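You operate a simulated robot arm through the tools that you are given. There is no shell and no other tool. Be economical: measure what you need, move in short steps, check, and stop when the job is done.

You are at the controls of a simulated robot arm. One attempt, no reset.

## Task
Run the white cord through the duct and snap the lid back on.
Fine: pull the lid off and lay it on its rest; the cord's plug goes home in the clip at the duct's end, lever closed; leave the other cords alone.

The check looks at the end state, three seconds after you hand in, the way a careful person would. Anything else that was tipped, shoved, dropped, spilled or broken makes it a failure. Lids that push on must go on centred and level and be pressed home; caps that screw on are set level and turned clockwise until they are tight.

## Robot
A 7-joint arm with a two-finger gripper, on a carriage that runs on a rail from [0.02, 1.777] to [0, -0.003] (x, y) and turns from 2.251 to 8.046 rad about z. Base frame: it is fixed where the carriage stands at the start and does not move with it; the origin is on the floor, on the carriage's upright axis, x ahead of it, y to its left, z up; the surface under the hand at the start is at about z = 0.808. Units: m, rad, N and s.
With the tool pointing down near the work surface it reaches from about 0.36 to 0.78 m from the robot's upright axis, wherever it stands. Its first joint turns from -2.897 to 2.897 rad. Places, roughly: duct clip [0.6, -0.4, 0.8]; lid rest [0.4, -0.3, 0.8]; white cord (7x3x3 cm) [0.4, -0.1, 0.8]. Payload 2.45 kg.
Tool frame: the origin (TCP) is the grasp point; the fingertips stand 0.023 m ahead of it; z points along the fingers, y is the line along which they close. Largest opening 0.072 m; the body of the gripper starts 0.04 m behind the TCP.
Orientation is that of the tool frame in the base frame, as [roll, pitch, yaw] about the fixed x, y, z axes, in that order (R = Rz(yaw) Ry(pitch) Rx(roll)). With the fingers straight down and closing along the base's y, the tool's x points along the base's -x, its y along +y and its z along -z.

## Interface
- The arm moves only by the tool step_arm. Its argument "series" is a list of rows, each an object of numbers (a shift or turn left out is 0, a gripper value left out holds the last): "x", "y", "z": the shift along the base's x, y, z in cm; "rx", "ry", "rz": the turn, a rotation vector about the base's x, y, z in degrees; "fingers": the finger opening in cm, from 0 to 7.2. In form: [{"x": .., "y": .., "z": .., "rx": .., "ry": .., "rz": .., "fingers": ..}, ...]. A call has 1 to 10 rows; each row shifts and turns the commanded pose from where the row before left it. A row lasts 0.2 s, in which the tool goes at most 0.05 m and 0.15 rad; a call with a longer step from one row to the next is refused whole, and so is a gripper value outside its range. Where a pose cannot be reached the arm comes as near as it can. A force on the tool above 90 N (or 10 N above the force at the start of the call, whichever is more), or a blocked arm, ends the call early, and 0.2 s more pass. Each finger travels about 0.072 m/s and halts on what it meets, pressing with about 29 N; the grip force reading is that of the motor and also rises with nothing between the fingers. The clock runs only during rows and for 0.2 s after the last one: add rows that do not move to give the fingers time. The reply holds the time, the measured pose of the TCP, the force on the tool along the base axes, the opening and the grip force, in the units named above and with some noise, with the torque about the TCP (base axes, N m) and any sound that the robot's microphone picked up.
- Cameras (640 x 400 px; columns grow to the right, rows downward): "scene" is now at [0.0205, 0.1576, 1.5237]; the picture's right is [-0.31, -0.95, 0.00], its down [-0.64, 0.21, -0.74] and it looks along [0.71, -0.23, -0.67] (base axes); focal length 274 px, centre (320, 200). "wrist" rides on the gripper at [0.077, 0.017, -0.066] in the tool frame; the picture's right is [-0.22, 0.98, 0.00], its down [-0.56, -0.12, -0.82] and it looks along [-0.80, -0.18, 0.57] (tool axes); focal length 234 px, centre (320, 200). There is no depth. A picture from a camera that has moved, and an enlarged one, comes with that camera's place and axes in the base frame and with its lens.
- camera(camera): a new picture of that camera. The clock stands still meanwhile.
- slide_trunk(by): slides the trunk up (or, below 0, down) by that many m; the arm and the scene camera ride with it, the base frame stays. It gives what a move gives, with no picture.
- roll_base(legs): drives the robot by 1 to 6 legs, each [ahead, left, turn to the left] in m, m and rad, along the robot's own axes; the way and the turn of a leg run together, so that a leg with both is an arc; at most 1.5 m and 3.142 rad a leg. The arm and the cameras ride along, it lands a little off, and it stops where it bumps. It keeps to its track: a leg is cut to what the track allows. It gives what a move gives.
- pan_tilt(pan, tilt): turns the head with the scene camera to pan (to the left, within 2.705 rad either way) and tilt (down, from -0.506 to 1.204), counted from straight ahead of the robot. It gives what a move gives.
- close_up(camera, box): a new picture of the part [left, top, right, bottom] of that camera's present view, enlarged. The clock stands still meanwhile.
- hand_in(): hands the job in; it is judged then, once.

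Work in short steps. Places have to be worked out from the pictures, the camera data and where the tool is seen: move nearer, look again, correct. Check each grasp and each placing, and mend what went wrong. You have 120 turns and 90 pictures in all, those below and enlarged ones among them. Open the gripper and draw the arm clear of the work before you hand the job in, unless the task says otherwise; then end with one line.

The tools are called after "Call:" by a JSON object that holds its "name" and its "arguments". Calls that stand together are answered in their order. step_arm: Moves the arm, as the interface text tells. Its arguments: {"type":"object","properties":{"series":{"type":"array","items":{"type":"object","properties":{"x":{"type":"number"},"y":{"type":"number"},"z":{"type":"number"},"rx":{"type":"number"},"ry":{"type":"number"},"rz":{"type":"number"},"fingers":{"type":"number"}}}}},"required":["series"]} The other tools are called the same way: slide_trunk (by) slides the trunk up or down; roll_base (legs) drives the base; pan_tilt (pan, tilt) turns the head that bears the scene camera; camera (camera) takes a picture; close_up (camera, box) takes an enlarged picture of a part of a camera's view; hand_in () hands the job in.

At the start:

```text
t: 0.0
position: [0.523, -0.0297, 1.1609]
ee_rot: [3.141, 0.001, -3.141]
ft_force: [-0.1, 0.6, 0.2]
ft_torque: [0.01, -0.04, 0.02]
width: 0.0718
grip_force: 0.0
trunk travel left (down, up): [-0.525, 0.065]
robot x, y, heading: [0.0001, 0.0009, 0.001]
head pan, tilt: [-0.312, 0.735]
```

scene: 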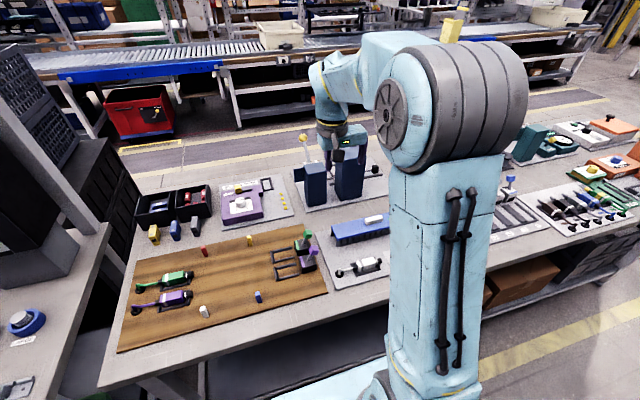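
wrist: 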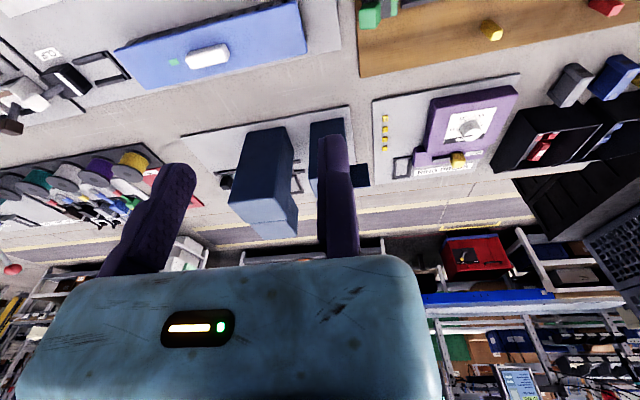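

The duct area lies to the right, hidden partly behind the arm. I'll pan the head to the right and look at it.

Call:
{"name": "pan_tilt", "arguments": {"pan": -0.75, "tilt": 0.95}}

Call:
{"name": "camera", "arguments": {"camera": "scene"}}

Call:
{"name": "close_up", "arguments": {"camera": "wrist", "box": [0, 0, 320, 200]}}

```text
t: 0.9
position: [0.5218, -0.0297, 1.16]
ee_rot: [3.141, 0.0, 3.141]
ft_force: [0.1, 0.7, -0.1]
ft_torque: [-0.01, 0.02, 0.01]
width: 0.0721
grip_force: 0.0
trunk travel left (down, up): [-0.525, 0.065]
robot x, y, heading: [-0.0003, 0.0013, -0.0]
head pan, tilt: [-0.75, 0.949]
```

```text
87 pictures are left
camera scene: at [-0.0058, 0.1336, 1.507], right [-0.68, -0.73, 0.0], down [-0.59, 0.55, -0.58], along [0.43, -0.4, -0.81], focal length 274 px, centre (320, 200)
```

scene: 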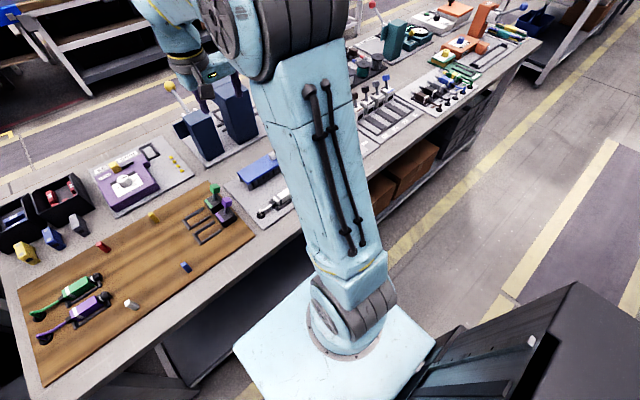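

```text
2.00 times, centred on (160, 100) of wrist
camera zoom: at [0.4444, -0.0135, 1.2253], right [0.22, 0.98, 0.0], down [0.56, -0.12, 0.82], along [0.8, -0.18, -0.57], focal length 468 px, centre (640, 400)
```

zoom: 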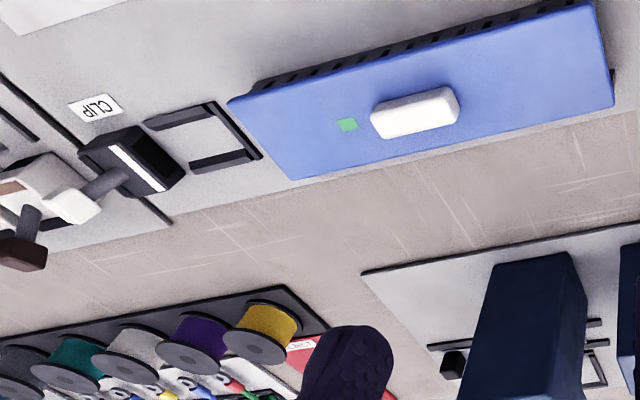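

The column blocks the view of the duct. The camera sits on the robot's left, so turning the base right puts the duct on the clear side.

Call:
{"name": "roll_base", "arguments": {"legs": [[0, 0, -1.2]]}}

Call:
{"name": "pan_tilt", "arguments": {"pan": 0.65, "tilt": 0.85}}

Call:
{"name": "camera", "arguments": {"camera": "scene"}}

```text
t: 4.3
position: [0.1465, -0.5021, 1.1609]
ee_rot: [-3.141, -0.001, 1.911]
ft_force: [-0.1, 0.3, 0.5]
ft_torque: [0.0, -0.02, 0.03]
width: 0.0719
grip_force: 0.1
trunk travel left (down, up): [-0.525, 0.065]
robot x, y, heading: [0.0012, -0.0009, -1.232]
head pan, tilt: [-0.75, 0.949]
```

```text
t: 5.9
position: [0.145, -0.5014, 1.1612]
ee_rot: [-3.14, 0.0, 1.91]
ft_force: [0.2, 0.6, -0.6]
ft_torque: [0.0, 0.0, -0.01]
width: 0.072
grip_force: 0.1
trunk travel left (down, up): [-0.525, 0.065]
robot x, y, heading: [0.0033, -0.001, -1.228]
head pan, tilt: [0.649, 0.85]
```

```text
85 pictures are left
camera scene: at [0.2203, 0.0738, 1.5144], right [-0.55, -0.84, 0.0], down [-0.63, 0.41, -0.66], along [0.55, -0.36, -0.75], focal length 274 px, centre (320, 200)
```

scene: 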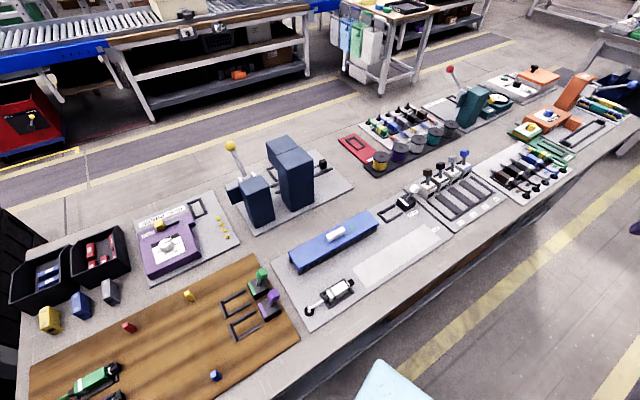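

A clear view now. I'll zoom in on the duct board.

Call:
{"name": "close_up", "arguments": {"camera": "scene", "box": [260, 180, 460, 305]}}

Call:
{"name": "close_up", "arguments": {"camera": "scene", "box": [360, 160, 460, 222]}}

Call:
{"name": "close_up", "arguments": {"camera": "scene", "box": [285, 260, 385, 322]}}

```text
3.20 times, centred on (360, 242) of scene
camera zoom: at [0.2203, 0.0738, 1.5144], right [-0.55, -0.84, 0.0], down [-0.63, 0.41, -0.66], along [0.55, -0.36, -0.75], focal length 878 px, centre (192, 64)
```

zoom: 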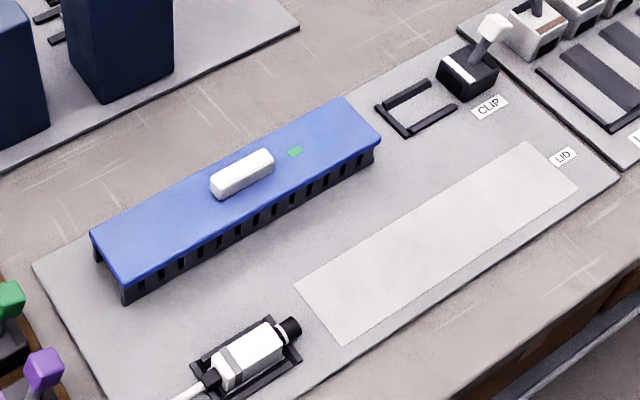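

```text
6.40 times, centred on (410, 191) of scene
camera zoom: at [0.2203, 0.0738, 1.5144], right [-0.55, -0.84, 0.0], down [-0.63, 0.41, -0.66], along [0.55, -0.36, -0.75], focal length 1755 px, centre (-256, 258)
```

zoom: 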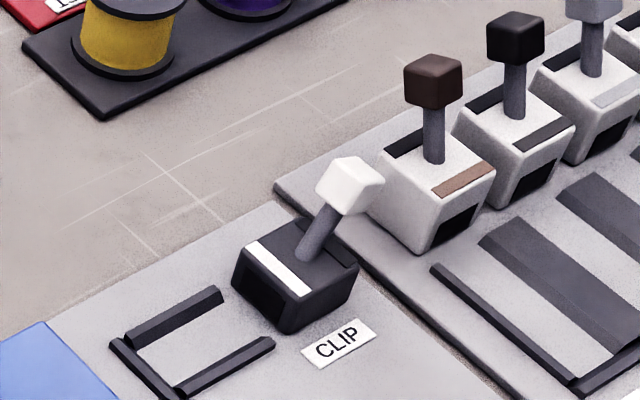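

```text
6.40 times, centred on (335, 291) of scene
camera zoom: at [0.2203, 0.0738, 1.5144], right [-0.55, -0.84, 0.0], down [-0.63, 0.41, -0.66], along [0.55, -0.36, -0.75], focal length 1755 px, centre (224, -382)
```

zoom: 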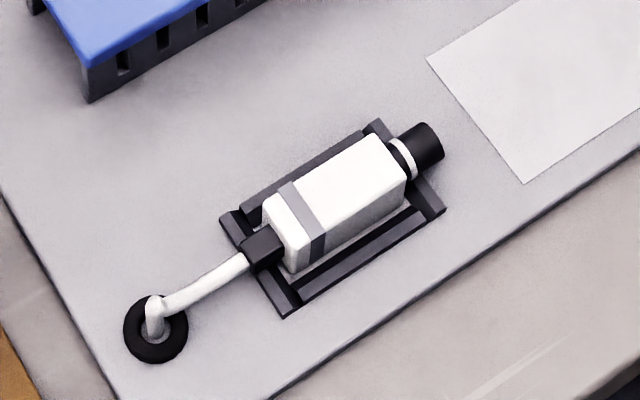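

Worked out from the pictures, all in base coordinates:
- **Duct:** runs along y at x≈0.563, from y≈-0.067 to -0.345. The lid handle is near (0.561, -0.204).
- **Clip tray:** centred at about (0.565, -0.43), with the clip behind it.
- **Lid rest:** centred at about (0.438, -0.343).
- **Plug:** at about (0.43, -0.125), with the cord's grommet at (0.44, -0.04).

I'll move above the lid handle with yaw π/2, so the fingers close along x.

Call:
{"name": "step_arm", "arguments": {"series": [{"x": 4, "y": 2.7, "rz": -3.4}, {"x": 4, "y": 2.7, "rz": -4}, {"x": 4, "y": 2.7, "rz": -4}, {"x": 4, "y": 2.7, "rz": -4}, {"x": 4, "y": 2.7, "rz": -4}, {"x": 4, "y": 2.7}, {"x": 4, "y": 2.7}, {"x": 4, "y": 2.7}, {"x": 4, "y": 2.7}, {"x": 4, "y": 2.7}]}}

Call:
{"name": "camera", "arguments": {"camera": "wrist"}}

```text
t: 8.1
position: [0.5468, -0.2287, 1.1603]
ee_rot: [3.142, -0.001, 1.572]
ft_force: [0.0, -0.4, 0.6]
ft_torque: [-0.03, 0.0, -0.03]
width: 0.072
grip_force: 0.0
trunk travel left (down, up): [-0.525, 0.065]
robot x, y, heading: [-0.0016, 0.0024, -1.235]
head pan, tilt: [0.649, 0.85]
```

```text
81 pictures are left
camera wrist: at [0.5638, -0.1513, 1.2248], right [0.98, -0.22, 0.0], down [-0.12, -0.56, 0.82], along [-0.18, -0.8, -0.57], focal length 234 px, centre (320, 200)
```

wrist: 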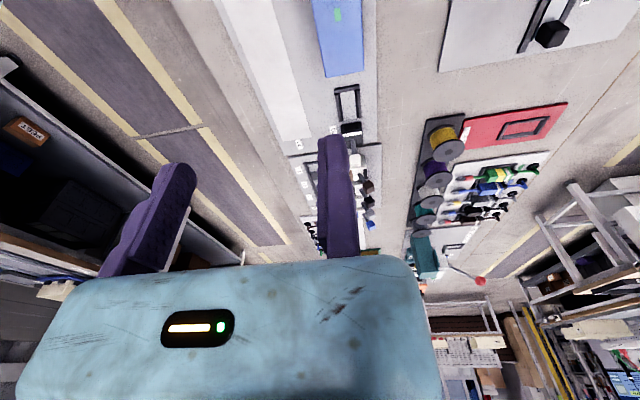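

The wrist camera only looks ahead along -y, so I'll align with the scene camera. I'll come down above the handle and check.

Call:
{"name": "step_arm", "arguments": {"series": [{"x": 1.5, "y": 2.4, "z": -4}, {"z": -5}, {"z": -5}, {"z": -5}, {"z": -4}]}}

Call:
{"name": "close_up", "arguments": {"camera": "scene", "box": [260, 150, 460, 275]}}

```text
t: 9.3
position: [0.5609, -0.2103, 0.9347]
ee_rot: [-3.142, 0.0, 1.574]
ft_force: [-0.8, -0.1, -1.2]
ft_torque: [-0.01, -0.03, 0.0]
width: 0.0717
grip_force: 0.1
trunk travel left (down, up): [-0.525, 0.065]
robot x, y, heading: [0.0013, 0.0004, -1.229]
head pan, tilt: [0.649, 0.85]
```

```text
3.20 times, centred on (360, 212) of scene
camera zoom: at [0.2202, 0.0738, 1.5145], right [-0.55, -0.84, 0.0], down [-0.63, 0.41, -0.66], along [0.55, -0.36, -0.75], focal length 878 px, centre (192, 160)
```

zoom: 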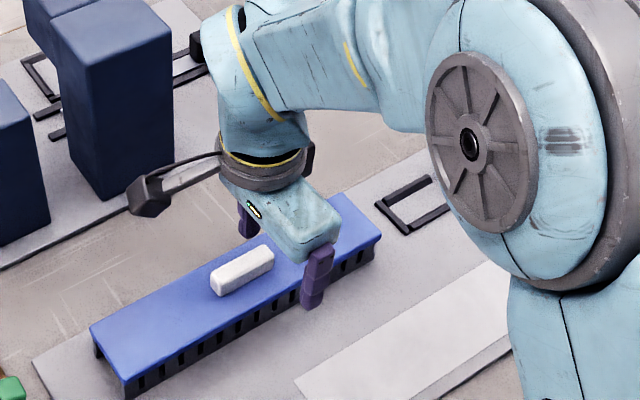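

The fingers look about 4 cm nearer the camera (toward -x) than the readings suggest. I'll zoom in before trusting either figure.

Call:
{"name": "close_up", "arguments": {"camera": "scene", "box": [300, 185, 400, 247]}}

Call:
{"name": "camera", "arguments": {"camera": "wrist"}}

```text
6.40 times, centred on (350, 216) of scene
camera zoom: at [0.2202, 0.0738, 1.5145], right [-0.55, -0.84, 0.0], down [-0.63, 0.41, -0.66], along [0.55, -0.36, -0.75], focal length 1755 px, centre (128, 98)
```

zoom: 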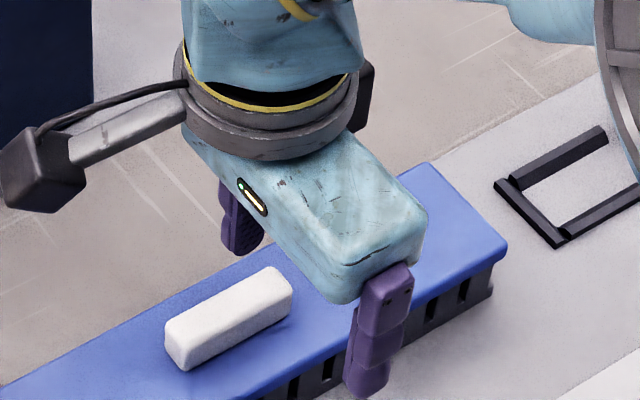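

```text
78 pictures are left
camera wrist: at [0.5781, -0.1344, 0.9975], right [0.98, -0.22, 0.0], down [-0.12, -0.56, 0.82], along [-0.18, -0.8, -0.57], focal length 234 px, centre (320, 200)
```

wrist: 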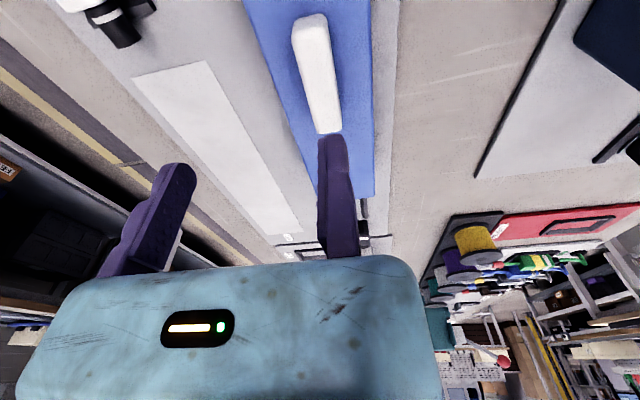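

Both cameras agree the handle is at (0.5625, -0.204). Both also show the gripper sitting about 3.5 cm off its stated TCP along tool -y, which is base -x at this yaw. I'll treat the real TCP as the reported one plus that offset, so I command x≈0.5975.

Call:
{"name": "step_arm", "arguments": {"series": [{"x": 3.65, "y": 0.6}, {"z": -1.5}, {}]}}

Call:
{"name": "close_up", "arguments": {"camera": "scene", "box": [300, 185, 400, 247]}}

Call:
{"name": "camera", "arguments": {"camera": "wrist"}}

```text
t: 10.1
position: [0.5975, -0.2031, 0.9187]
ee_rot: [-3.141, 0.0, 1.572]
ft_force: [0.5, 0.4, 0.3]
ft_torque: [-0.01, 0.0, -0.01]
width: 0.0721
grip_force: 0.0
trunk travel left (down, up): [-0.525, 0.065]
robot x, y, heading: [0.0002, -0.0009, -1.231]
head pan, tilt: [0.649, 0.85]
```

```text
6.40 times, centred on (350, 216) of scene
camera zoom: at [0.2205, 0.0738, 1.5144], right [-0.55, -0.84, 0.0], down [-0.63, 0.41, -0.66], along [0.55, -0.36, -0.75], focal length 1755 px, centre (128, 98)
```

zoom: 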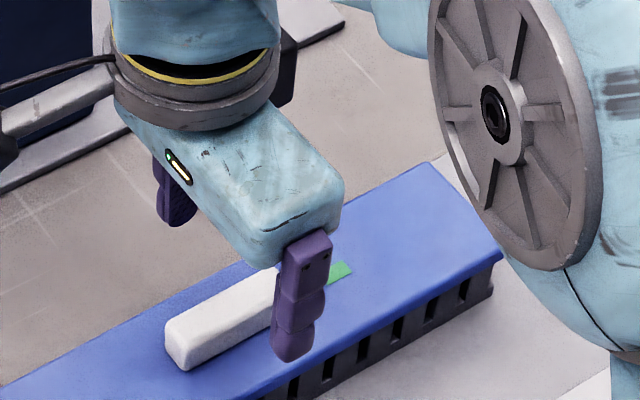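

```text
76 pictures are left
camera wrist: at [0.6149, -0.1264, 0.9827], right [0.98, -0.22, 0.0], down [-0.12, -0.56, 0.82], along [-0.18, -0.8, -0.57], focal length 234 px, centre (320, 200)
```

wrist: 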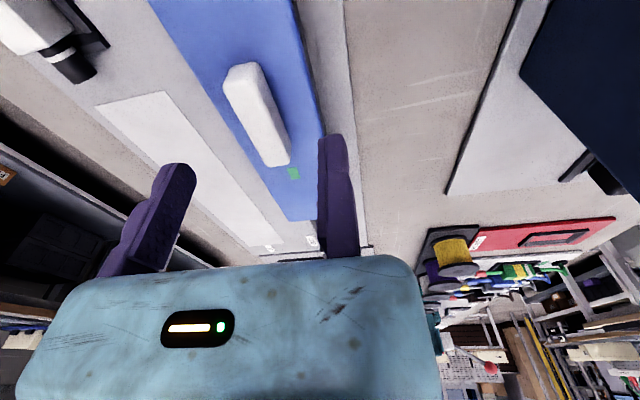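

The handle now sits between the fingers, within a few mm. I'll lower in two stages, keeping clear of the lid top.

Call:
{"name": "step_arm", "arguments": {"series": [{"x": 0.4, "z": -1.5}, {"z": -1}, {}]}}

Call:
{"name": "close_up", "arguments": {"camera": "scene", "box": [300, 185, 400, 247]}}

```text
t: 10.9
position: [0.6006, -0.2037, 0.8934]
ee_rot: [-3.14, -0.001, 1.573]
ft_force: [0.1, -0.4, -0.1]
ft_torque: [0.01, -0.01, -0.02]
width: 0.0721
grip_force: 0.1
trunk travel left (down, up): [-0.525, 0.065]
robot x, y, heading: [-0.0011, -0.0027, -1.228]
head pan, tilt: [0.649, 0.85]
```

```text
6.40 times, centred on (350, 216) of scene
camera zoom: at [0.2204, 0.0739, 1.5144], right [-0.55, -0.84, 0.0], down [-0.63, 0.41, -0.66], along [0.55, -0.36, -0.75], focal length 1755 px, centre (128, 98)
```

zoom: 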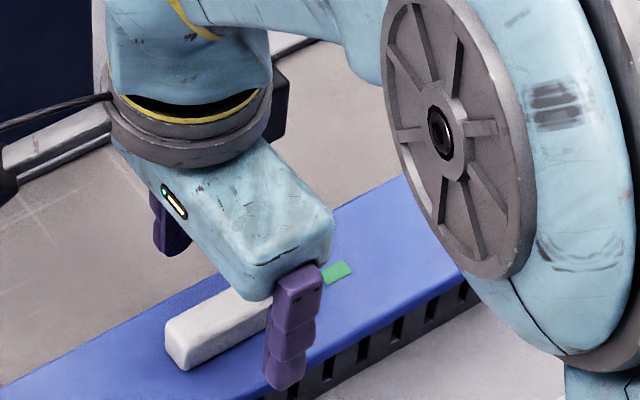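

At full opening the fingers would straddle the lid itself. I'll close to 3.6 cm around the handle, then lower a little more.

Call:
{"name": "step_arm", "arguments": {"series": [{"fingers": 3.6}, {}, {}, {"z": -0.8}, {}]}}

Call:
{"name": "close_up", "arguments": {"camera": "scene", "box": [300, 185, 400, 247]}}

```text
t: 12.1
position: [0.6006, -0.204, 0.8852]
ee_rot: [-3.141, 0.0, 1.573]
ft_force: [-8.0, -1.8, 2.4]
ft_torque: [-0.05, 0.27, 0.0]
width: 0.047
grip_force: 8.1
trunk travel left (down, up): [-0.525, 0.065]
robot x, y, heading: [0.0034, 0.0023, -1.234]
head pan, tilt: [0.649, 0.85]
```

```text
6.40 times, centred on (350, 216) of scene
camera zoom: at [0.2195, 0.0738, 1.5146], right [-0.55, -0.84, 0.0], down [-0.63, 0.41, -0.66], along [0.55, -0.36, -0.75], focal length 1755 px, centre (128, 98)
```

zoom: 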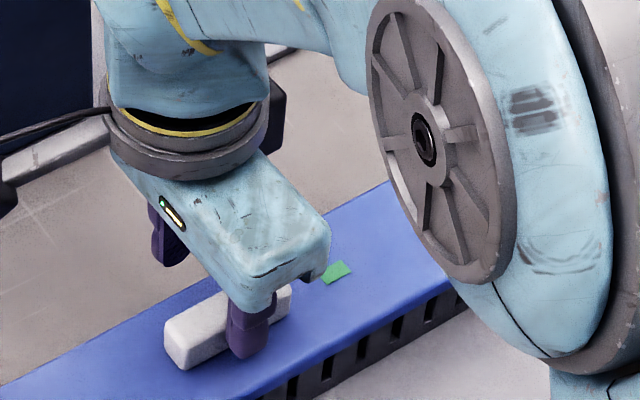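

Only the near (-x) finger is touching the handle, so the gripper is about 1.2 cm too far in +x. I'll open slightly, shift -1.2 cm, and close again.

Call:
{"name": "step_arm", "arguments": {"series": [{"fingers": 5.2}, {"x": -1.2}, {"fingers": 3.6}, {}, {}]}}

Call:
{"name": "close_up", "arguments": {"camera": "scene", "box": [300, 185, 400, 247]}}

Call:
{"name": "camera", "arguments": {"camera": "wrist"}}

```text
t: 13.3
position: [0.5903, -0.2007, 0.8857]
ee_rot: [-3.141, 0.0, 1.573]
ft_force: [0.1, 0.0, -0.1]
ft_torque: [0.02, -0.01, 0.0]
width: 0.0362
grip_force: 0.0
trunk travel left (down, up): [-0.525, 0.065]
robot x, y, heading: [-0.0018, -0.0029, -1.23]
head pan, tilt: [0.649, 0.85]
```

```text
6.40 times, centred on (350, 216) of scene
camera zoom: at [0.2204, 0.0739, 1.5144], right [-0.55, -0.84, 0.0], down [-0.63, 0.41, -0.66], along [0.55, -0.36, -0.75], focal length 1755 px, centre (128, 98)
```

zoom: 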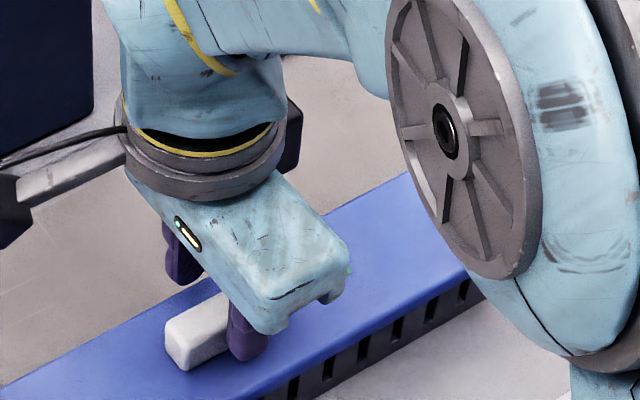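

```text
72 pictures are left
camera wrist: at [0.6065, -0.126, 0.9487], right [0.98, -0.22, 0.0], down [-0.12, -0.56, 0.82], along [-0.18, -0.8, -0.57], focal length 234 px, centre (320, 200)
```

wrist: 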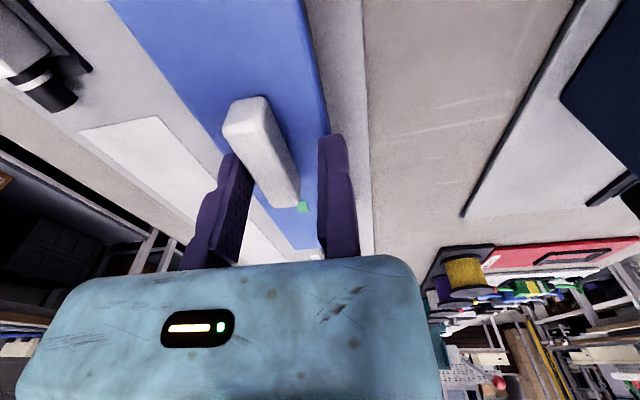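

Important: in the wrist view the +x finger didn't move, only the -x one did. So the gripper closes one-sided, with the fixed pad's face at the reported TCP. The earlier contact puts the handle's -x face at x≈0.553. I'll bring the fixed finger up to the handle's +x face and lower a bit more.

Call:
{"name": "step_arm", "arguments": {"series": [{"x": -1.0, "fingers": 4}, {"z": -0.4}, {"z": -0.3}, {}]}}

Call:
{"name": "close_up", "arguments": {"camera": "wrist", "box": [160, 60, 400, 210]}}

```text
t: 14.3
position: [0.5802, -0.2032, 0.8772]
ee_rot: [3.139, 0.001, 1.572]
ft_force: [0.1, 0.6, 10.1]
ft_torque: [-0.01, 0.25, -0.09]
width: 0.0401
grip_force: 0.1
trunk travel left (down, up): [-0.525, 0.065]
robot x, y, heading: [0.0024, 0.0018, -1.233]
head pan, tilt: [0.649, 0.85]
```

```text
2.67 times, centred on (280, 135) of wrist
camera zoom: at [0.5964, -0.1264, 0.9419], right [0.98, -0.22, 0.0], down [-0.13, -0.56, 0.82], along [-0.18, -0.8, -0.57], focal length 624 px, centre (427, 373)
```

zoom: 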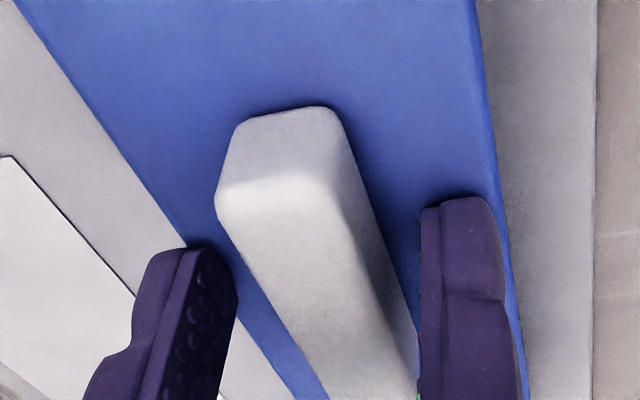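

The tips touch the lid top with 10 N at reported z≈0.878. I'll back up 2 mm and ease the fixed finger onto the handle.

Call:
{"name": "step_arm", "arguments": {"series": [{"z": 0.25}, {"x": -0.4}, {}]}}

Call:
{"name": "close_up", "arguments": {"camera": "wrist", "box": [160, 60, 400, 210]}}

```text
t: 15.1
position: [0.5748, -0.2026, 0.8794]
ee_rot: [-3.14, 0.001, 1.57]
ft_force: [-0.6, -0.2, -0.6]
ft_torque: [-0.03, -0.01, 0.01]
width: 0.04
grip_force: 0.0
trunk travel left (down, up): [-0.525, 0.065]
robot x, y, heading: [-0.0005, 0.0034, -1.232]
head pan, tilt: [0.649, 0.85]
```

```text
2.67 times, centred on (280, 135) of wrist
camera zoom: at [0.5927, -0.126, 0.943], right [0.98, -0.22, 0.0], down [-0.12, -0.56, 0.82], along [-0.18, -0.8, -0.57], focal length 624 px, centre (427, 373)
```

zoom: 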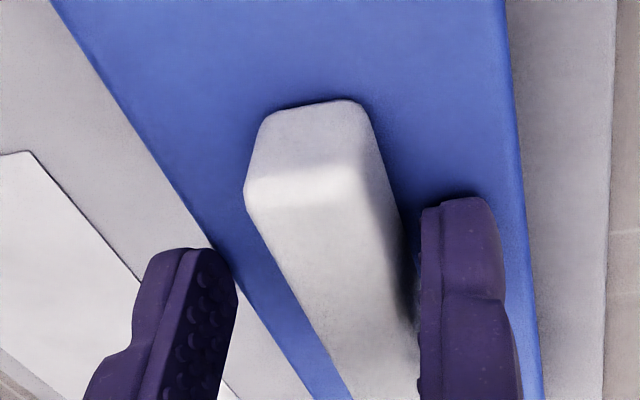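

Nearly in contact. I'll go another 2 mm, then start closing the moving finger.

Call:
{"name": "step_arm", "arguments": {"series": [{"x": -0.15}, {"fingers": 2.4}, {}, {}]}}

```text
t: 16.1
position: [0.5746, -0.2017, 0.8788]
ee_rot: [-3.141, 0.001, 1.573]
ft_force: [-0.6, 0.2, -0.4]
ft_torque: [-0.01, 0.0, 0.04]
width: 0.0239
grip_force: 0.0
trunk travel left (down, up): [-0.525, 0.065]
robot x, y, heading: [0.001, 0.0018, -1.229]
head pan, tilt: [0.649, 0.85]
```

Call:
{"name": "step_arm", "arguments": {"series": [{"fingers": 2.0}, {}, {}]}}

Call:
{"name": "close_up", "arguments": {"camera": "wrist", "box": [160, 60, 400, 210]}}

```text
t: 16.9
position: [0.5749, -0.2022, 0.8796]
ee_rot: [-3.14, 0.0, 1.572]
ft_force: [-0.5, 0.3, 0.4]
ft_torque: [0.01, -0.02, -0.03]
width: 0.0209
grip_force: 0.4
trunk travel left (down, up): [-0.525, 0.065]
robot x, y, heading: [-0.0031, 0.0014, -1.227]
head pan, tilt: [0.649, 0.85]
```

```text
2.67 times, centred on (280, 135) of wrist
camera zoom: at [0.5919, -0.1256, 0.9429], right [0.98, -0.22, 0.0], down [-0.12, -0.56, 0.82], along [-0.18, -0.8, -0.57], focal length 624 px, centre (427, 373)
```

zoom: 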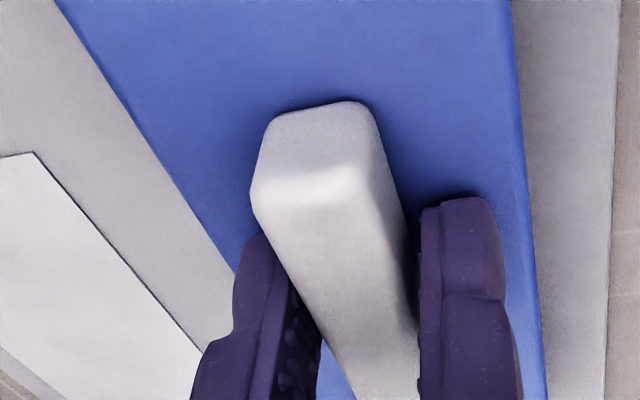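

Both pads are now against the handle at 2.1 cm with no side force. I'll grip fully and pull straight up.

Call:
{"name": "step_arm", "arguments": {"series": [{"fingers": 0}, {}, {}, {"z": 0.5}, {"z": 0.5}, {"z": 0.5}, {"z": 0.5}, {}]}}

Call:
{"name": "close_up", "arguments": {"camera": "scene", "box": [260, 150, 460, 275]}}

```text
t: 18.7
position: [0.5751, -0.2016, 0.8993]
ee_rot: [-3.14, 0.0, 1.573]
ft_force: [-0.6, 0.7, -1.0]
ft_torque: [-0.02, -0.01, -0.01]
width: 0.0173
grip_force: 29.3
trunk travel left (down, up): [-0.525, 0.065]
robot x, y, heading: [0.0048, -0.0021, -1.229]
head pan, tilt: [0.649, 0.85]
```

```text
3.20 times, centred on (360, 212) of scene
camera zoom: at [0.2204, 0.0738, 1.5144], right [-0.55, -0.84, 0.0], down [-0.63, 0.41, -0.66], along [0.55, -0.36, -0.75], focal length 878 px, centre (192, 160)
```

zoom: 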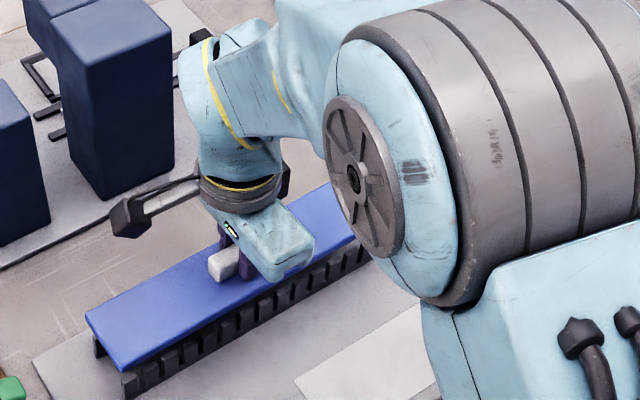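

The lid is off and level. Seated pose to remember: reported (0.575, -0.202, 0.879). I'll lift further and carry it over the rest, a shift of about (-12.6, -13.75) cm.

Call:
{"name": "step_arm", "arguments": {"series": [{"z": 2.5}, {"z": 3}, {"x": -2.1, "y": -2.3}, {"x": -2.1, "y": -2.3}, {"x": -2.1, "y": -2.3}, {"x": -2.1, "y": -2.3}, {"x": -2.1, "y": -2.3}, {"x": -2.1, "y": -2.25}, {}]}}

Call:
{"name": "camera", "arguments": {"camera": "scene"}}

Call:
{"name": "camera", "arguments": {"camera": "wrist"}}

```text
t: 20.7
position: [0.4469, -0.3371, 0.9517]
ee_rot: [3.141, 0.0, 1.572]
ft_force: [-0.2, 0.5, -0.4]
ft_torque: [0.0, -0.01, -0.01]
width: 0.0176
grip_force: 29.1
trunk travel left (down, up): [-0.525, 0.065]
robot x, y, heading: [-0.0047, -0.0002, -1.236]
head pan, tilt: [0.649, 0.85]
```

```text
67 pictures are left
camera scene: at [0.2201, 0.0737, 1.5145], right [-0.55, -0.84, 0.0], down [-0.63, 0.41, -0.66], along [0.55, -0.36, -0.75], focal length 274 px, centre (320, 200)
```

scene: 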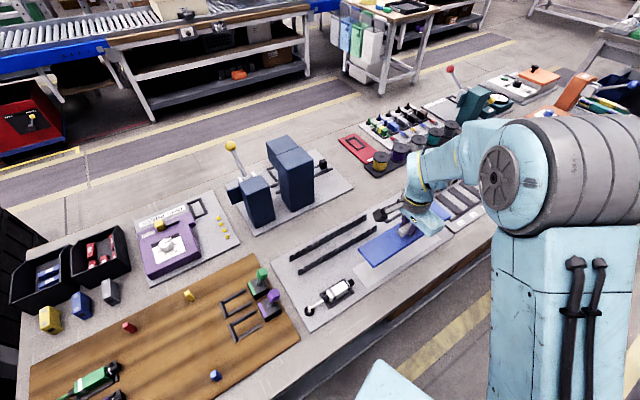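

```text
66 pictures are left
camera wrist: at [0.4633, -0.2611, 1.0157], right [0.98, -0.22, 0.0], down [-0.12, -0.56, 0.82], along [-0.18, -0.8, -0.57], focal length 234 px, centre (320, 200)
```

wrist: 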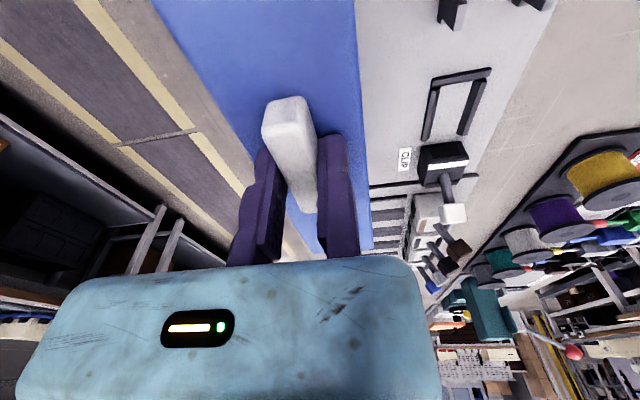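

The duct is an open trough between two slotted walls. I'll lower the lid toward the rest.

Call:
{"name": "step_arm", "arguments": {"series": [{"z": -3, "x": 0.05, "y": -0.2}, {"z": -3}, {"z": -2}, {"z": -1}, {}]}}

Call:
{"name": "close_up", "arguments": {"camera": "scene", "box": [320, 170, 480, 270]}}

```text
t: 21.9
position: [0.4472, -0.342, 0.8636]
ee_rot: [-3.141, -0.001, 1.571]
ft_force: [-0.3, -0.5, -1.7]
ft_torque: [0.0, -0.02, 0.04]
width: 0.0172
grip_force: 28.8
trunk travel left (down, up): [-0.525, 0.065]
robot x, y, heading: [0.0013, 0.0019, -1.23]
head pan, tilt: [0.649, 0.85]
```

```text
4.00 times, centred on (400, 220) of scene
camera zoom: at [0.2205, 0.0738, 1.5144], right [-0.55, -0.84, 0.0], down [-0.63, 0.41, -0.66], along [0.55, -0.36, -0.75], focal length 1097 px, centre (0, 120)
```

zoom: 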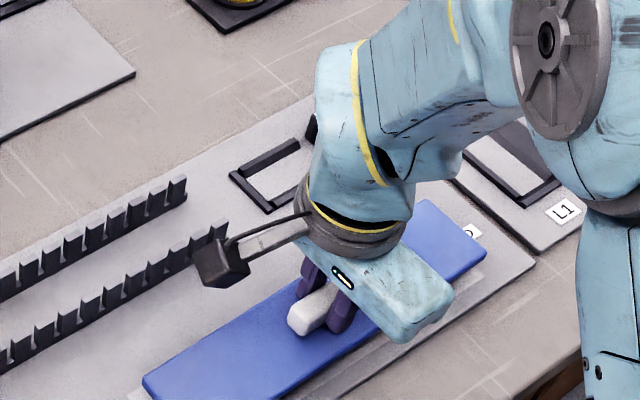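

The offset still visible fits the remaining height. I'll keep lowering in small steps to contact.

Call:
{"name": "step_arm", "arguments": {"series": [{"z": -1}, {"z": -0.5}, {"z": -0.5}, {}]}}

Call:
{"name": "close_up", "arguments": {"camera": "scene", "box": [320, 190, 480, 290]}}

```text
t: 22.9
position: [0.4495, -0.3408, 0.8477]
ee_rot: [3.135, 0.004, 1.573]
ft_force: [-5.0, 3.4, 39.9]
ft_torque: [0.2, 0.77, -0.08]
width: 0.0175
grip_force: 28.9
trunk travel left (down, up): [-0.525, 0.065]
robot x, y, heading: [-0.0002, -0.0002, -1.232]
head pan, tilt: [0.649, 0.85]
```

```text
4.00 times, centred on (400, 240) of scene
camera zoom: at [0.2179, 0.0757, 1.5153], right [-0.55, -0.84, 0.0], down [-0.63, 0.41, -0.66], along [0.55, -0.36, -0.75], focal length 1097 px, centre (0, 40)
```

zoom: 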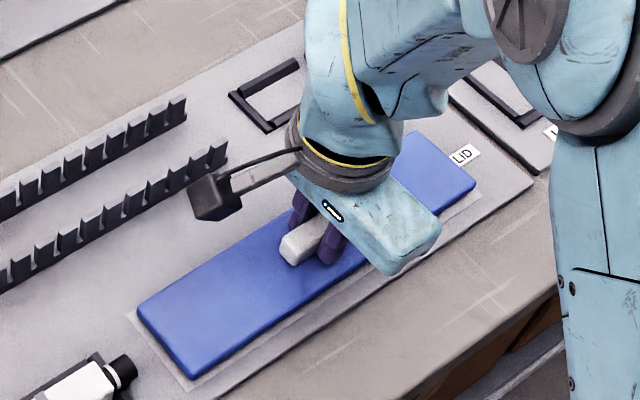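

The lid is down within the rest area, with 40 N of contact. I'll ease up, shift it 4 mm to centre it, set it down lightly and release.

Call:
{"name": "step_arm", "arguments": {"series": [{"z": 0.6}, {"x": -0.15, "y": -0.4}, {"z": -0.4}, {}, {"fingers": 4.0}, {}, {"x": 0.3}, {"z": 3}, {"z": 4}]}}

Call:
{"name": "close_up", "arguments": {"camera": "scene", "box": [320, 190, 480, 290]}}

```text
t: 24.9
position: [0.4504, -0.3447, 0.9149]
ee_rot: [-3.141, 0.0, 1.573]
ft_force: [-0.3, 0.4, -0.5]
ft_torque: [-0.01, -0.02, -0.01]
width: 0.0402
grip_force: 0.1
trunk travel left (down, up): [-0.525, 0.065]
robot x, y, heading: [0.0022, -0.0055, -1.231]
head pan, tilt: [0.649, 0.85]
```

```text
4.00 times, centred on (400, 240) of scene
camera zoom: at [0.2203, 0.0739, 1.5143], right [-0.55, -0.84, 0.0], down [-0.63, 0.41, -0.66], along [0.55, -0.36, -0.75], focal length 1097 px, centre (0, 40)
```

zoom: 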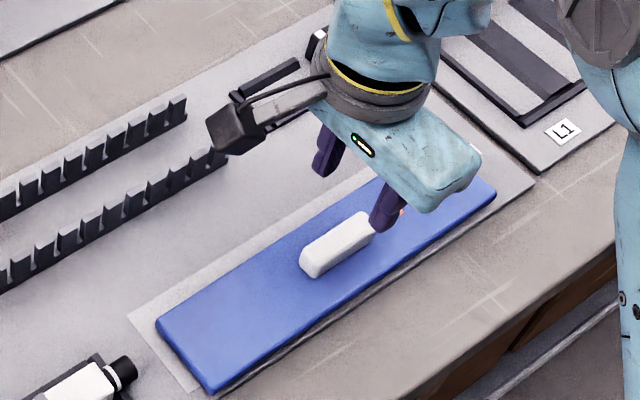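

On release the lid slid about 1 cm toward -x and now overhangs the rest slightly. I'll nudge the handle back +1 cm with the moving finger.

Call:
{"name": "step_arm", "arguments": {"series": [{"z": -3}, {"z": -2.2}, {"z": -0.9}, {"x": 0.6}, {"x": 0.5}, {"x": 0.5}, {}, {"x": -0.4}, {"z": 3}, {"z": 4}]}}

Call:
{"name": "close_up", "arguments": {"camera": "scene", "box": [320, 190, 480, 290]}}

```text
t: 27.1
position: [0.4621, -0.3423, 0.9233]
ee_rot: [3.141, 0.0, 1.574]
ft_force: [0.0, 0.0, 0.3]
ft_torque: [-0.01, 0.01, 0.01]
width: 0.0403
grip_force: 0.2
trunk travel left (down, up): [-0.525, 0.065]
robot x, y, heading: [-0.001, 0.0009, -1.233]
head pan, tilt: [0.649, 0.85]
```

```text
4.00 times, centred on (400, 240) of scene
camera zoom: at [0.2204, 0.0739, 1.5144], right [-0.55, -0.84, 0.0], down [-0.63, 0.41, -0.66], along [0.55, -0.36, -0.75], focal length 1097 px, centre (0, 40)
```

zoom: 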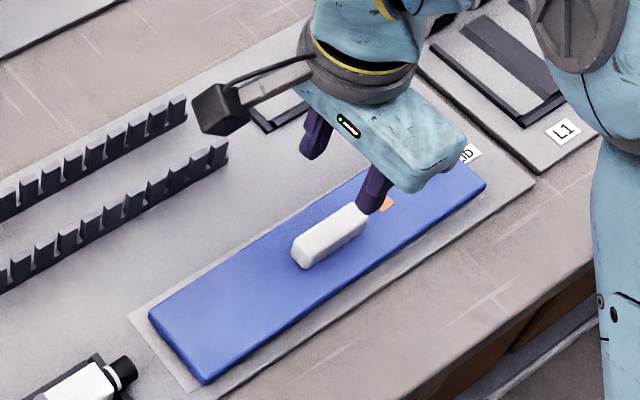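

The lid now sits within the rest. Its mark turned orange, which I take to mean not snapped. Next is the plug; I'll raise the arm and look closely.

Call:
{"name": "step_arm", "arguments": {"series": [{"z": 4, "y": 2}, {"z": 4, "y": 4}, {"y": 4.5}, {"y": 4.5}, {"y": 4.5}, {"x": 0, "y": 3}]}}

Call:
{"name": "close_up", "arguments": {"camera": "scene", "box": [290, 256, 370, 306]}}

Call:
{"name": "close_up", "arguments": {"camera": "wrist", "box": [240, 0, 560, 200]}}

```text
refused: row 2 steps farther than a row can; nothing moved
```

```text
8.00 times, centred on (330, 281) of scene
camera zoom: at [0.2204, 0.0739, 1.5144], right [-0.55, -0.84, 0.0], down [-0.63, 0.41, -0.66], along [0.55, -0.36, -0.75], focal length 2194 px, centre (240, -448)
```

zoom: 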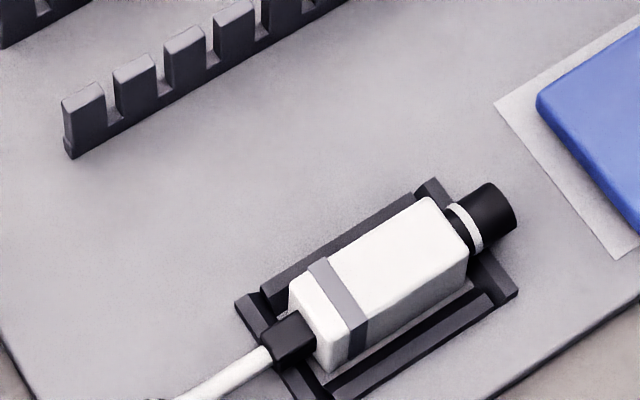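

```text
2.00 times, centred on (400, 100) of wrist
camera zoom: at [0.4795, -0.2661, 0.9867], right [0.98, -0.22, 0.0], down [-0.12, -0.56, 0.82], along [-0.18, -0.8, -0.57], focal length 468 px, centre (160, 400)
```

zoom: 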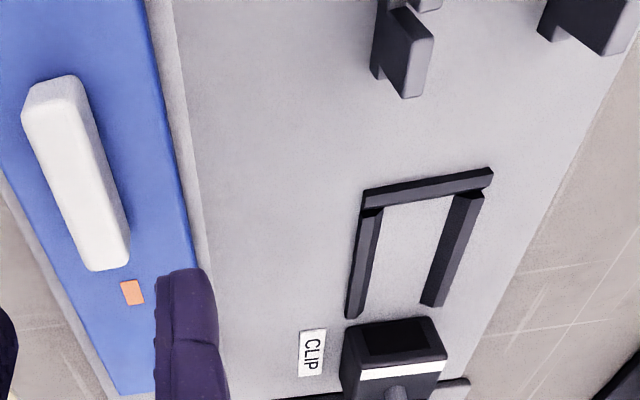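

The plug's box spans x 0.430–0.4505 and y -0.0955 to -0.1515, with its top at about z 0.834. I'll move above it with 4.5 cm opening, fixed pad on the +x side.

Call:
{"name": "step_arm", "arguments": {"series": [{"y": 4.4, "fingers": 4.5}, {"y": 4.4}, {"y": 4.4}, {"y": 4.4}, {"x": -0.4, "y": 4.3}, {"z": -2}, {}]}}

Call:
{"name": "close_up", "arguments": {"camera": "scene", "box": [280, 230, 400, 305]}}

Call:
{"name": "camera", "arguments": {"camera": "wrist"}}

```text
t: 28.7
position: [0.4595, -0.1247, 0.905]
ee_rot: [-3.14, 0.0, 1.572]
ft_force: [1.7, -0.5, 0.1]
ft_torque: [0.0, -0.01, 0.05]
width: 0.0453
grip_force: 0.1
trunk travel left (down, up): [-0.525, 0.065]
robot x, y, heading: [0.0011, 0.0004, -1.236]
head pan, tilt: [0.649, 0.85]
```

```text
5.33 times, centred on (340, 268) of scene
camera zoom: at [0.2206, 0.0737, 1.5144], right [-0.55, -0.84, 0.0], down [-0.63, 0.41, -0.66], along [0.55, -0.36, -0.75], focal length 1463 px, centre (213, -160)
```

zoom: 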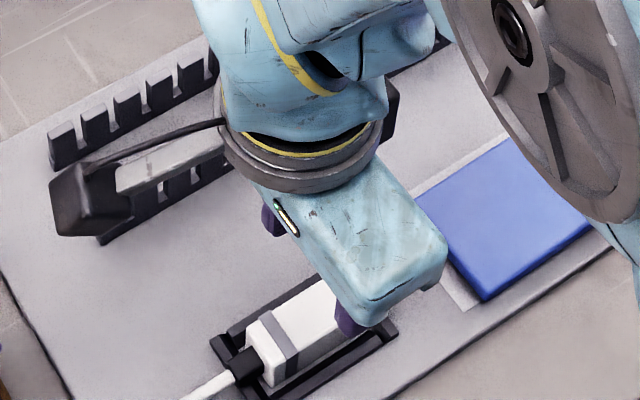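

```text
58 pictures are left
camera wrist: at [0.4782, -0.0482, 0.9693], right [0.98, -0.22, 0.0], down [-0.12, -0.56, 0.82], along [-0.18, -0.8, -0.57], focal length 234 px, centre (320, 200)
```

wrist: 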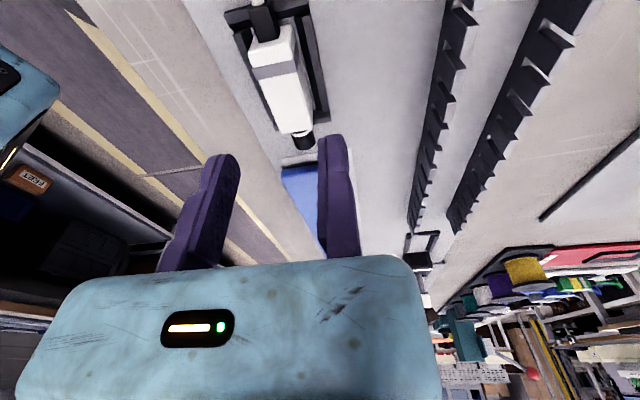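

The wrist view confirms the box at x 0.427–0.450. I'll descend so the tips end just above the tray rails.

Call:
{"name": "step_arm", "arguments": {"series": [{"z": -3}, {"z": -2}, {"z": -0.7}, {"x": -0.5}, {}]}}

Call:
{"name": "close_up", "arguments": {"camera": "scene", "box": [290, 250, 386, 310]}}

Call:
{"name": "close_up", "arguments": {"camera": "wrist", "box": [160, 30, 400, 180]}}

```text
t: 29.9
position: [0.453, -0.1264, 0.8482]
ee_rot: [3.141, 0.0, 1.572]
ft_force: [0.0, 0.4, 0.0]
ft_torque: [0.01, 0.02, 0.0]
width: 0.0446
grip_force: 0.1
trunk travel left (down, up): [-0.525, 0.065]
robot x, y, heading: [-0.0019, -0.0029, -1.23]
head pan, tilt: [0.649, 0.85]
```

```text
6.67 times, centred on (338, 280) of scene
camera zoom: at [0.2203, 0.0739, 1.5145], right [-0.55, -0.84, 0.0], down [-0.63, 0.41, -0.66], along [0.55, -0.36, -0.75], focal length 1829 px, centre (200, -333)
```

zoom: 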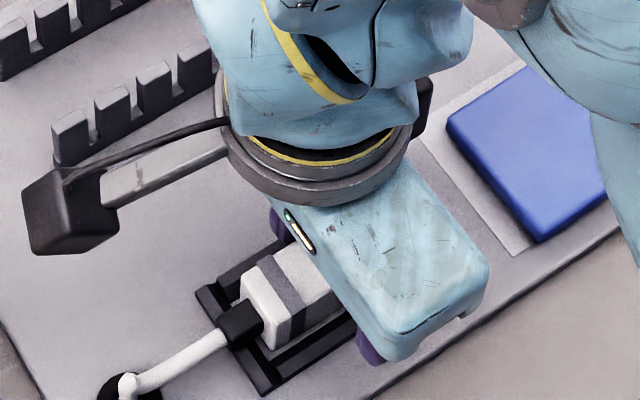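

```text
2.67 times, centred on (280, 105) of wrist
camera zoom: at [0.4703, -0.0491, 0.9116], right [0.98, -0.22, 0.0], down [-0.12, -0.56, 0.82], along [-0.18, -0.8, -0.57], focal length 624 px, centre (427, 453)
```

zoom: 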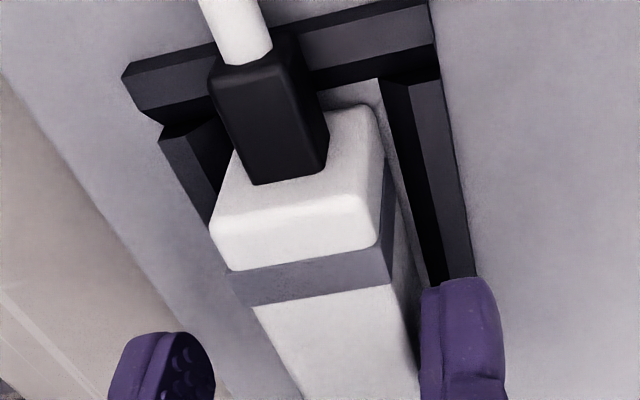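

The fixed pad is almost touching the box. I'll bring it in 1 mm and close the moving finger gently.

Call:
{"name": "step_arm", "arguments": {"series": [{"x": -0.1, "fingers": 3}, {"fingers": 2.4}, {}, {}]}}

Call:
{"name": "close_up", "arguments": {"camera": "wrist", "box": [160, 30, 400, 180]}}

```text
t: 30.9
position: [0.4512, -0.1262, 0.8488]
ee_rot: [-3.142, -0.001, 1.572]
ft_force: [-0.3, -0.6, -0.3]
ft_torque: [0.04, 0.0, 0.0]
width: 0.0242
grip_force: 0.6
trunk travel left (down, up): [-0.525, 0.065]
robot x, y, heading: [-0.0002, 0.0018, -1.228]
head pan, tilt: [0.649, 0.85]
```

```text
2.67 times, centred on (280, 105) of wrist
camera zoom: at [0.4694, -0.0495, 0.9122], right [0.98, -0.22, 0.0], down [-0.12, -0.56, 0.82], along [-0.18, -0.8, -0.57], focal length 624 px, centre (427, 453)
```

zoom: 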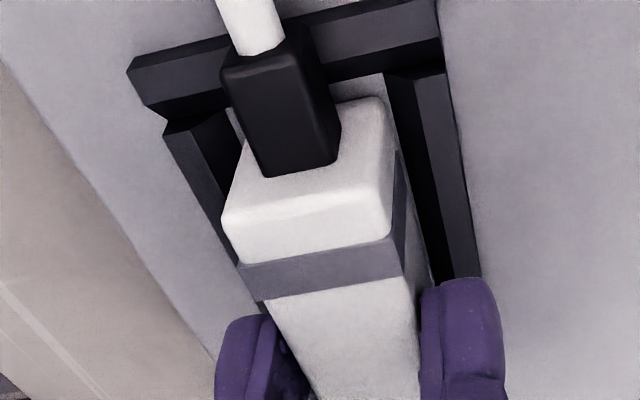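

Both pads are on the box with no load. I'll grip fully and lift 3 cm.

Call:
{"name": "step_arm", "arguments": {"series": [{"fingers": 0}, {}, {}, {"z": 1}, {"z": 1}, {"z": 1}, {}]}}

Call:
{"name": "close_up", "arguments": {"camera": "scene", "box": [290, 250, 386, 310]}}

Call:
{"name": "close_up", "arguments": {"camera": "wrist", "box": [160, 30, 400, 180]}}

```text
t: 32.5
position: [0.4518, -0.1268, 0.8776]
ee_rot: [-3.141, -0.001, 1.572]
ft_force: [0.5, 0.2, 0.6]
ft_torque: [0.0, -0.01, -0.01]
width: 0.0232
grip_force: 29.1
trunk travel left (down, up): [-0.525, 0.065]
robot x, y, heading: [0.0026, 0.0011, -1.233]
head pan, tilt: [0.649, 0.85]
```

```text
6.67 times, centred on (338, 280) of scene
camera zoom: at [0.2203, 0.0739, 1.5144], right [-0.55, -0.84, 0.0], down [-0.63, 0.41, -0.66], along [0.55, -0.36, -0.75], focal length 1829 px, centre (200, -333)
```

zoom: 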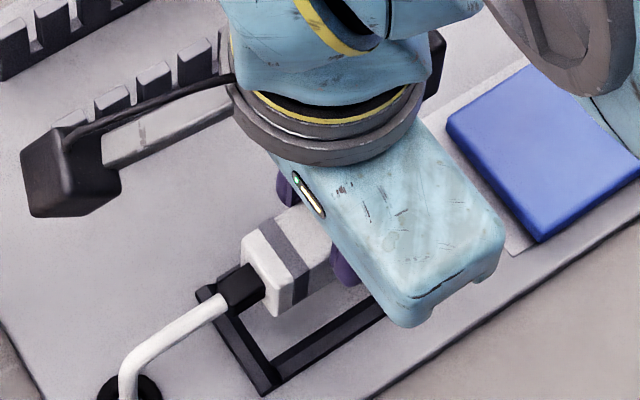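

```text
2.67 times, centred on (280, 105) of wrist
camera zoom: at [0.4692, -0.0503, 0.9417], right [0.98, -0.22, 0.0], down [-0.12, -0.56, 0.82], along [-0.18, -0.8, -0.57], focal length 624 px, centre (427, 453)
```

zoom: 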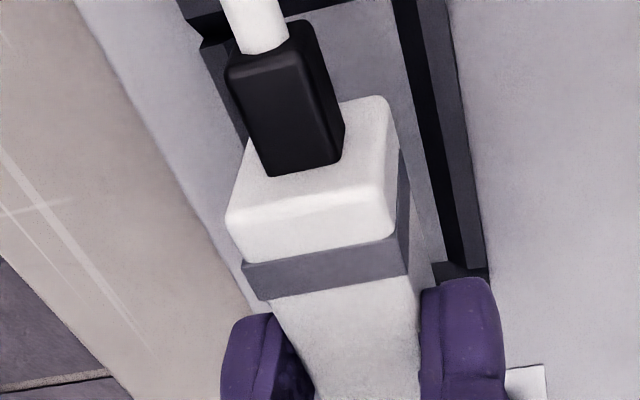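

The plug is lifted and the cord feeds out of the grommet. I'll carry it to just outside the duct's near end so the cord passes around the wall end, with the plug lined up at x≈0.5625.

Call:
{"name": "step_arm", "arguments": {"series": [{"z": 2.3}, {"x": 2, "y": 1.5}, {"x": 2, "y": 1.5}, {"x": 2, "y": 1.5}, {"x": 2, "y": 1.5}, {"x": 2, "y": 1.5}, {"x": 2.2}, {}]}}

Call:
{"name": "close_up", "arguments": {"camera": "scene", "box": [240, 200, 400, 300]}}

```text
t: 34.3
position: [0.5752, -0.0518, 0.9006]
ee_rot: [-3.141, 0.0, 1.573]
ft_force: [-0.2, -0.3, -2.1]
ft_torque: [0.0, 0.02, 0.0]
width: 0.0228
grip_force: 29.4
trunk travel left (down, up): [-0.525, 0.065]
robot x, y, heading: [-0.0014, -0.0031, -1.232]
head pan, tilt: [0.649, 0.85]
```

```text
4.00 times, centred on (320, 250) of scene
camera zoom: at [0.2207, 0.0738, 1.5144], right [-0.55, -0.84, 0.0], down [-0.63, 0.41, -0.66], along [0.55, -0.36, -0.75], focal length 1097 px, centre (320, 0)
```

zoom: 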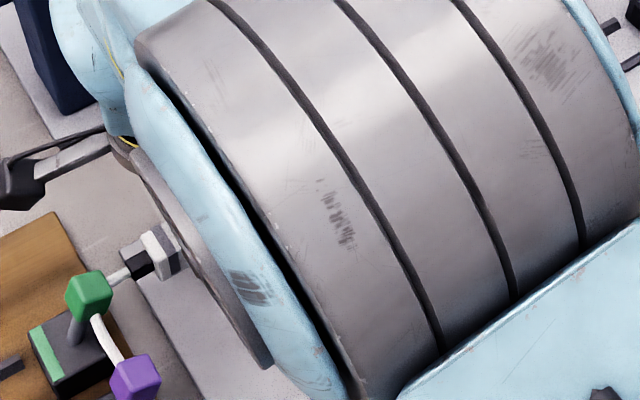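

The cord bulges toward the neighbouring green and purple levers. I'll zoom in to make sure it isn't hooked on one.

Call:
{"name": "close_up", "arguments": {"camera": "scene", "box": [236, 250, 316, 300]}}

Call:
{"name": "camera", "arguments": {"camera": "wrist"}}

```text
8.00 times, centred on (276, 275) of scene
camera zoom: at [0.2207, 0.0738, 1.5144], right [-0.55, -0.84, 0.0], down [-0.63, 0.41, -0.66], along [0.55, -0.36, -0.75], focal length 2194 px, centre (672, -400)
```

zoom: 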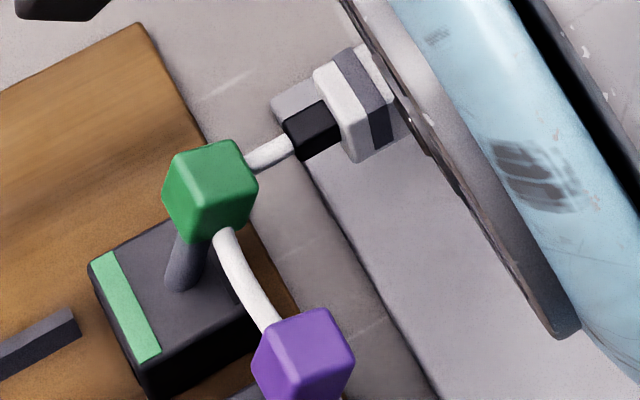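

```text
50 pictures are left
camera wrist: at [0.5928, 0.0248, 0.9645], right [0.98, -0.22, 0.0], down [-0.12, -0.56, 0.82], along [-0.18, -0.8, -0.57], focal length 234 px, centre (320, 200)
```

wrist: 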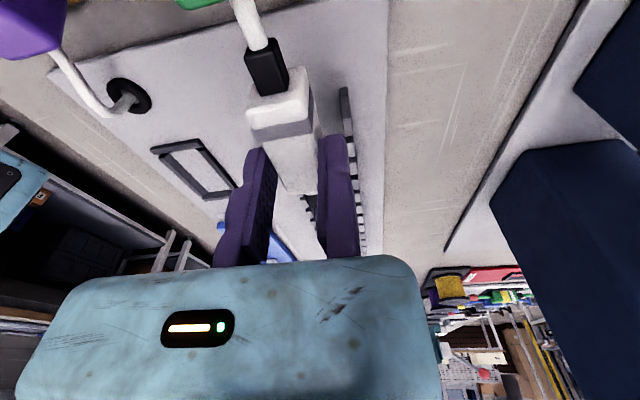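

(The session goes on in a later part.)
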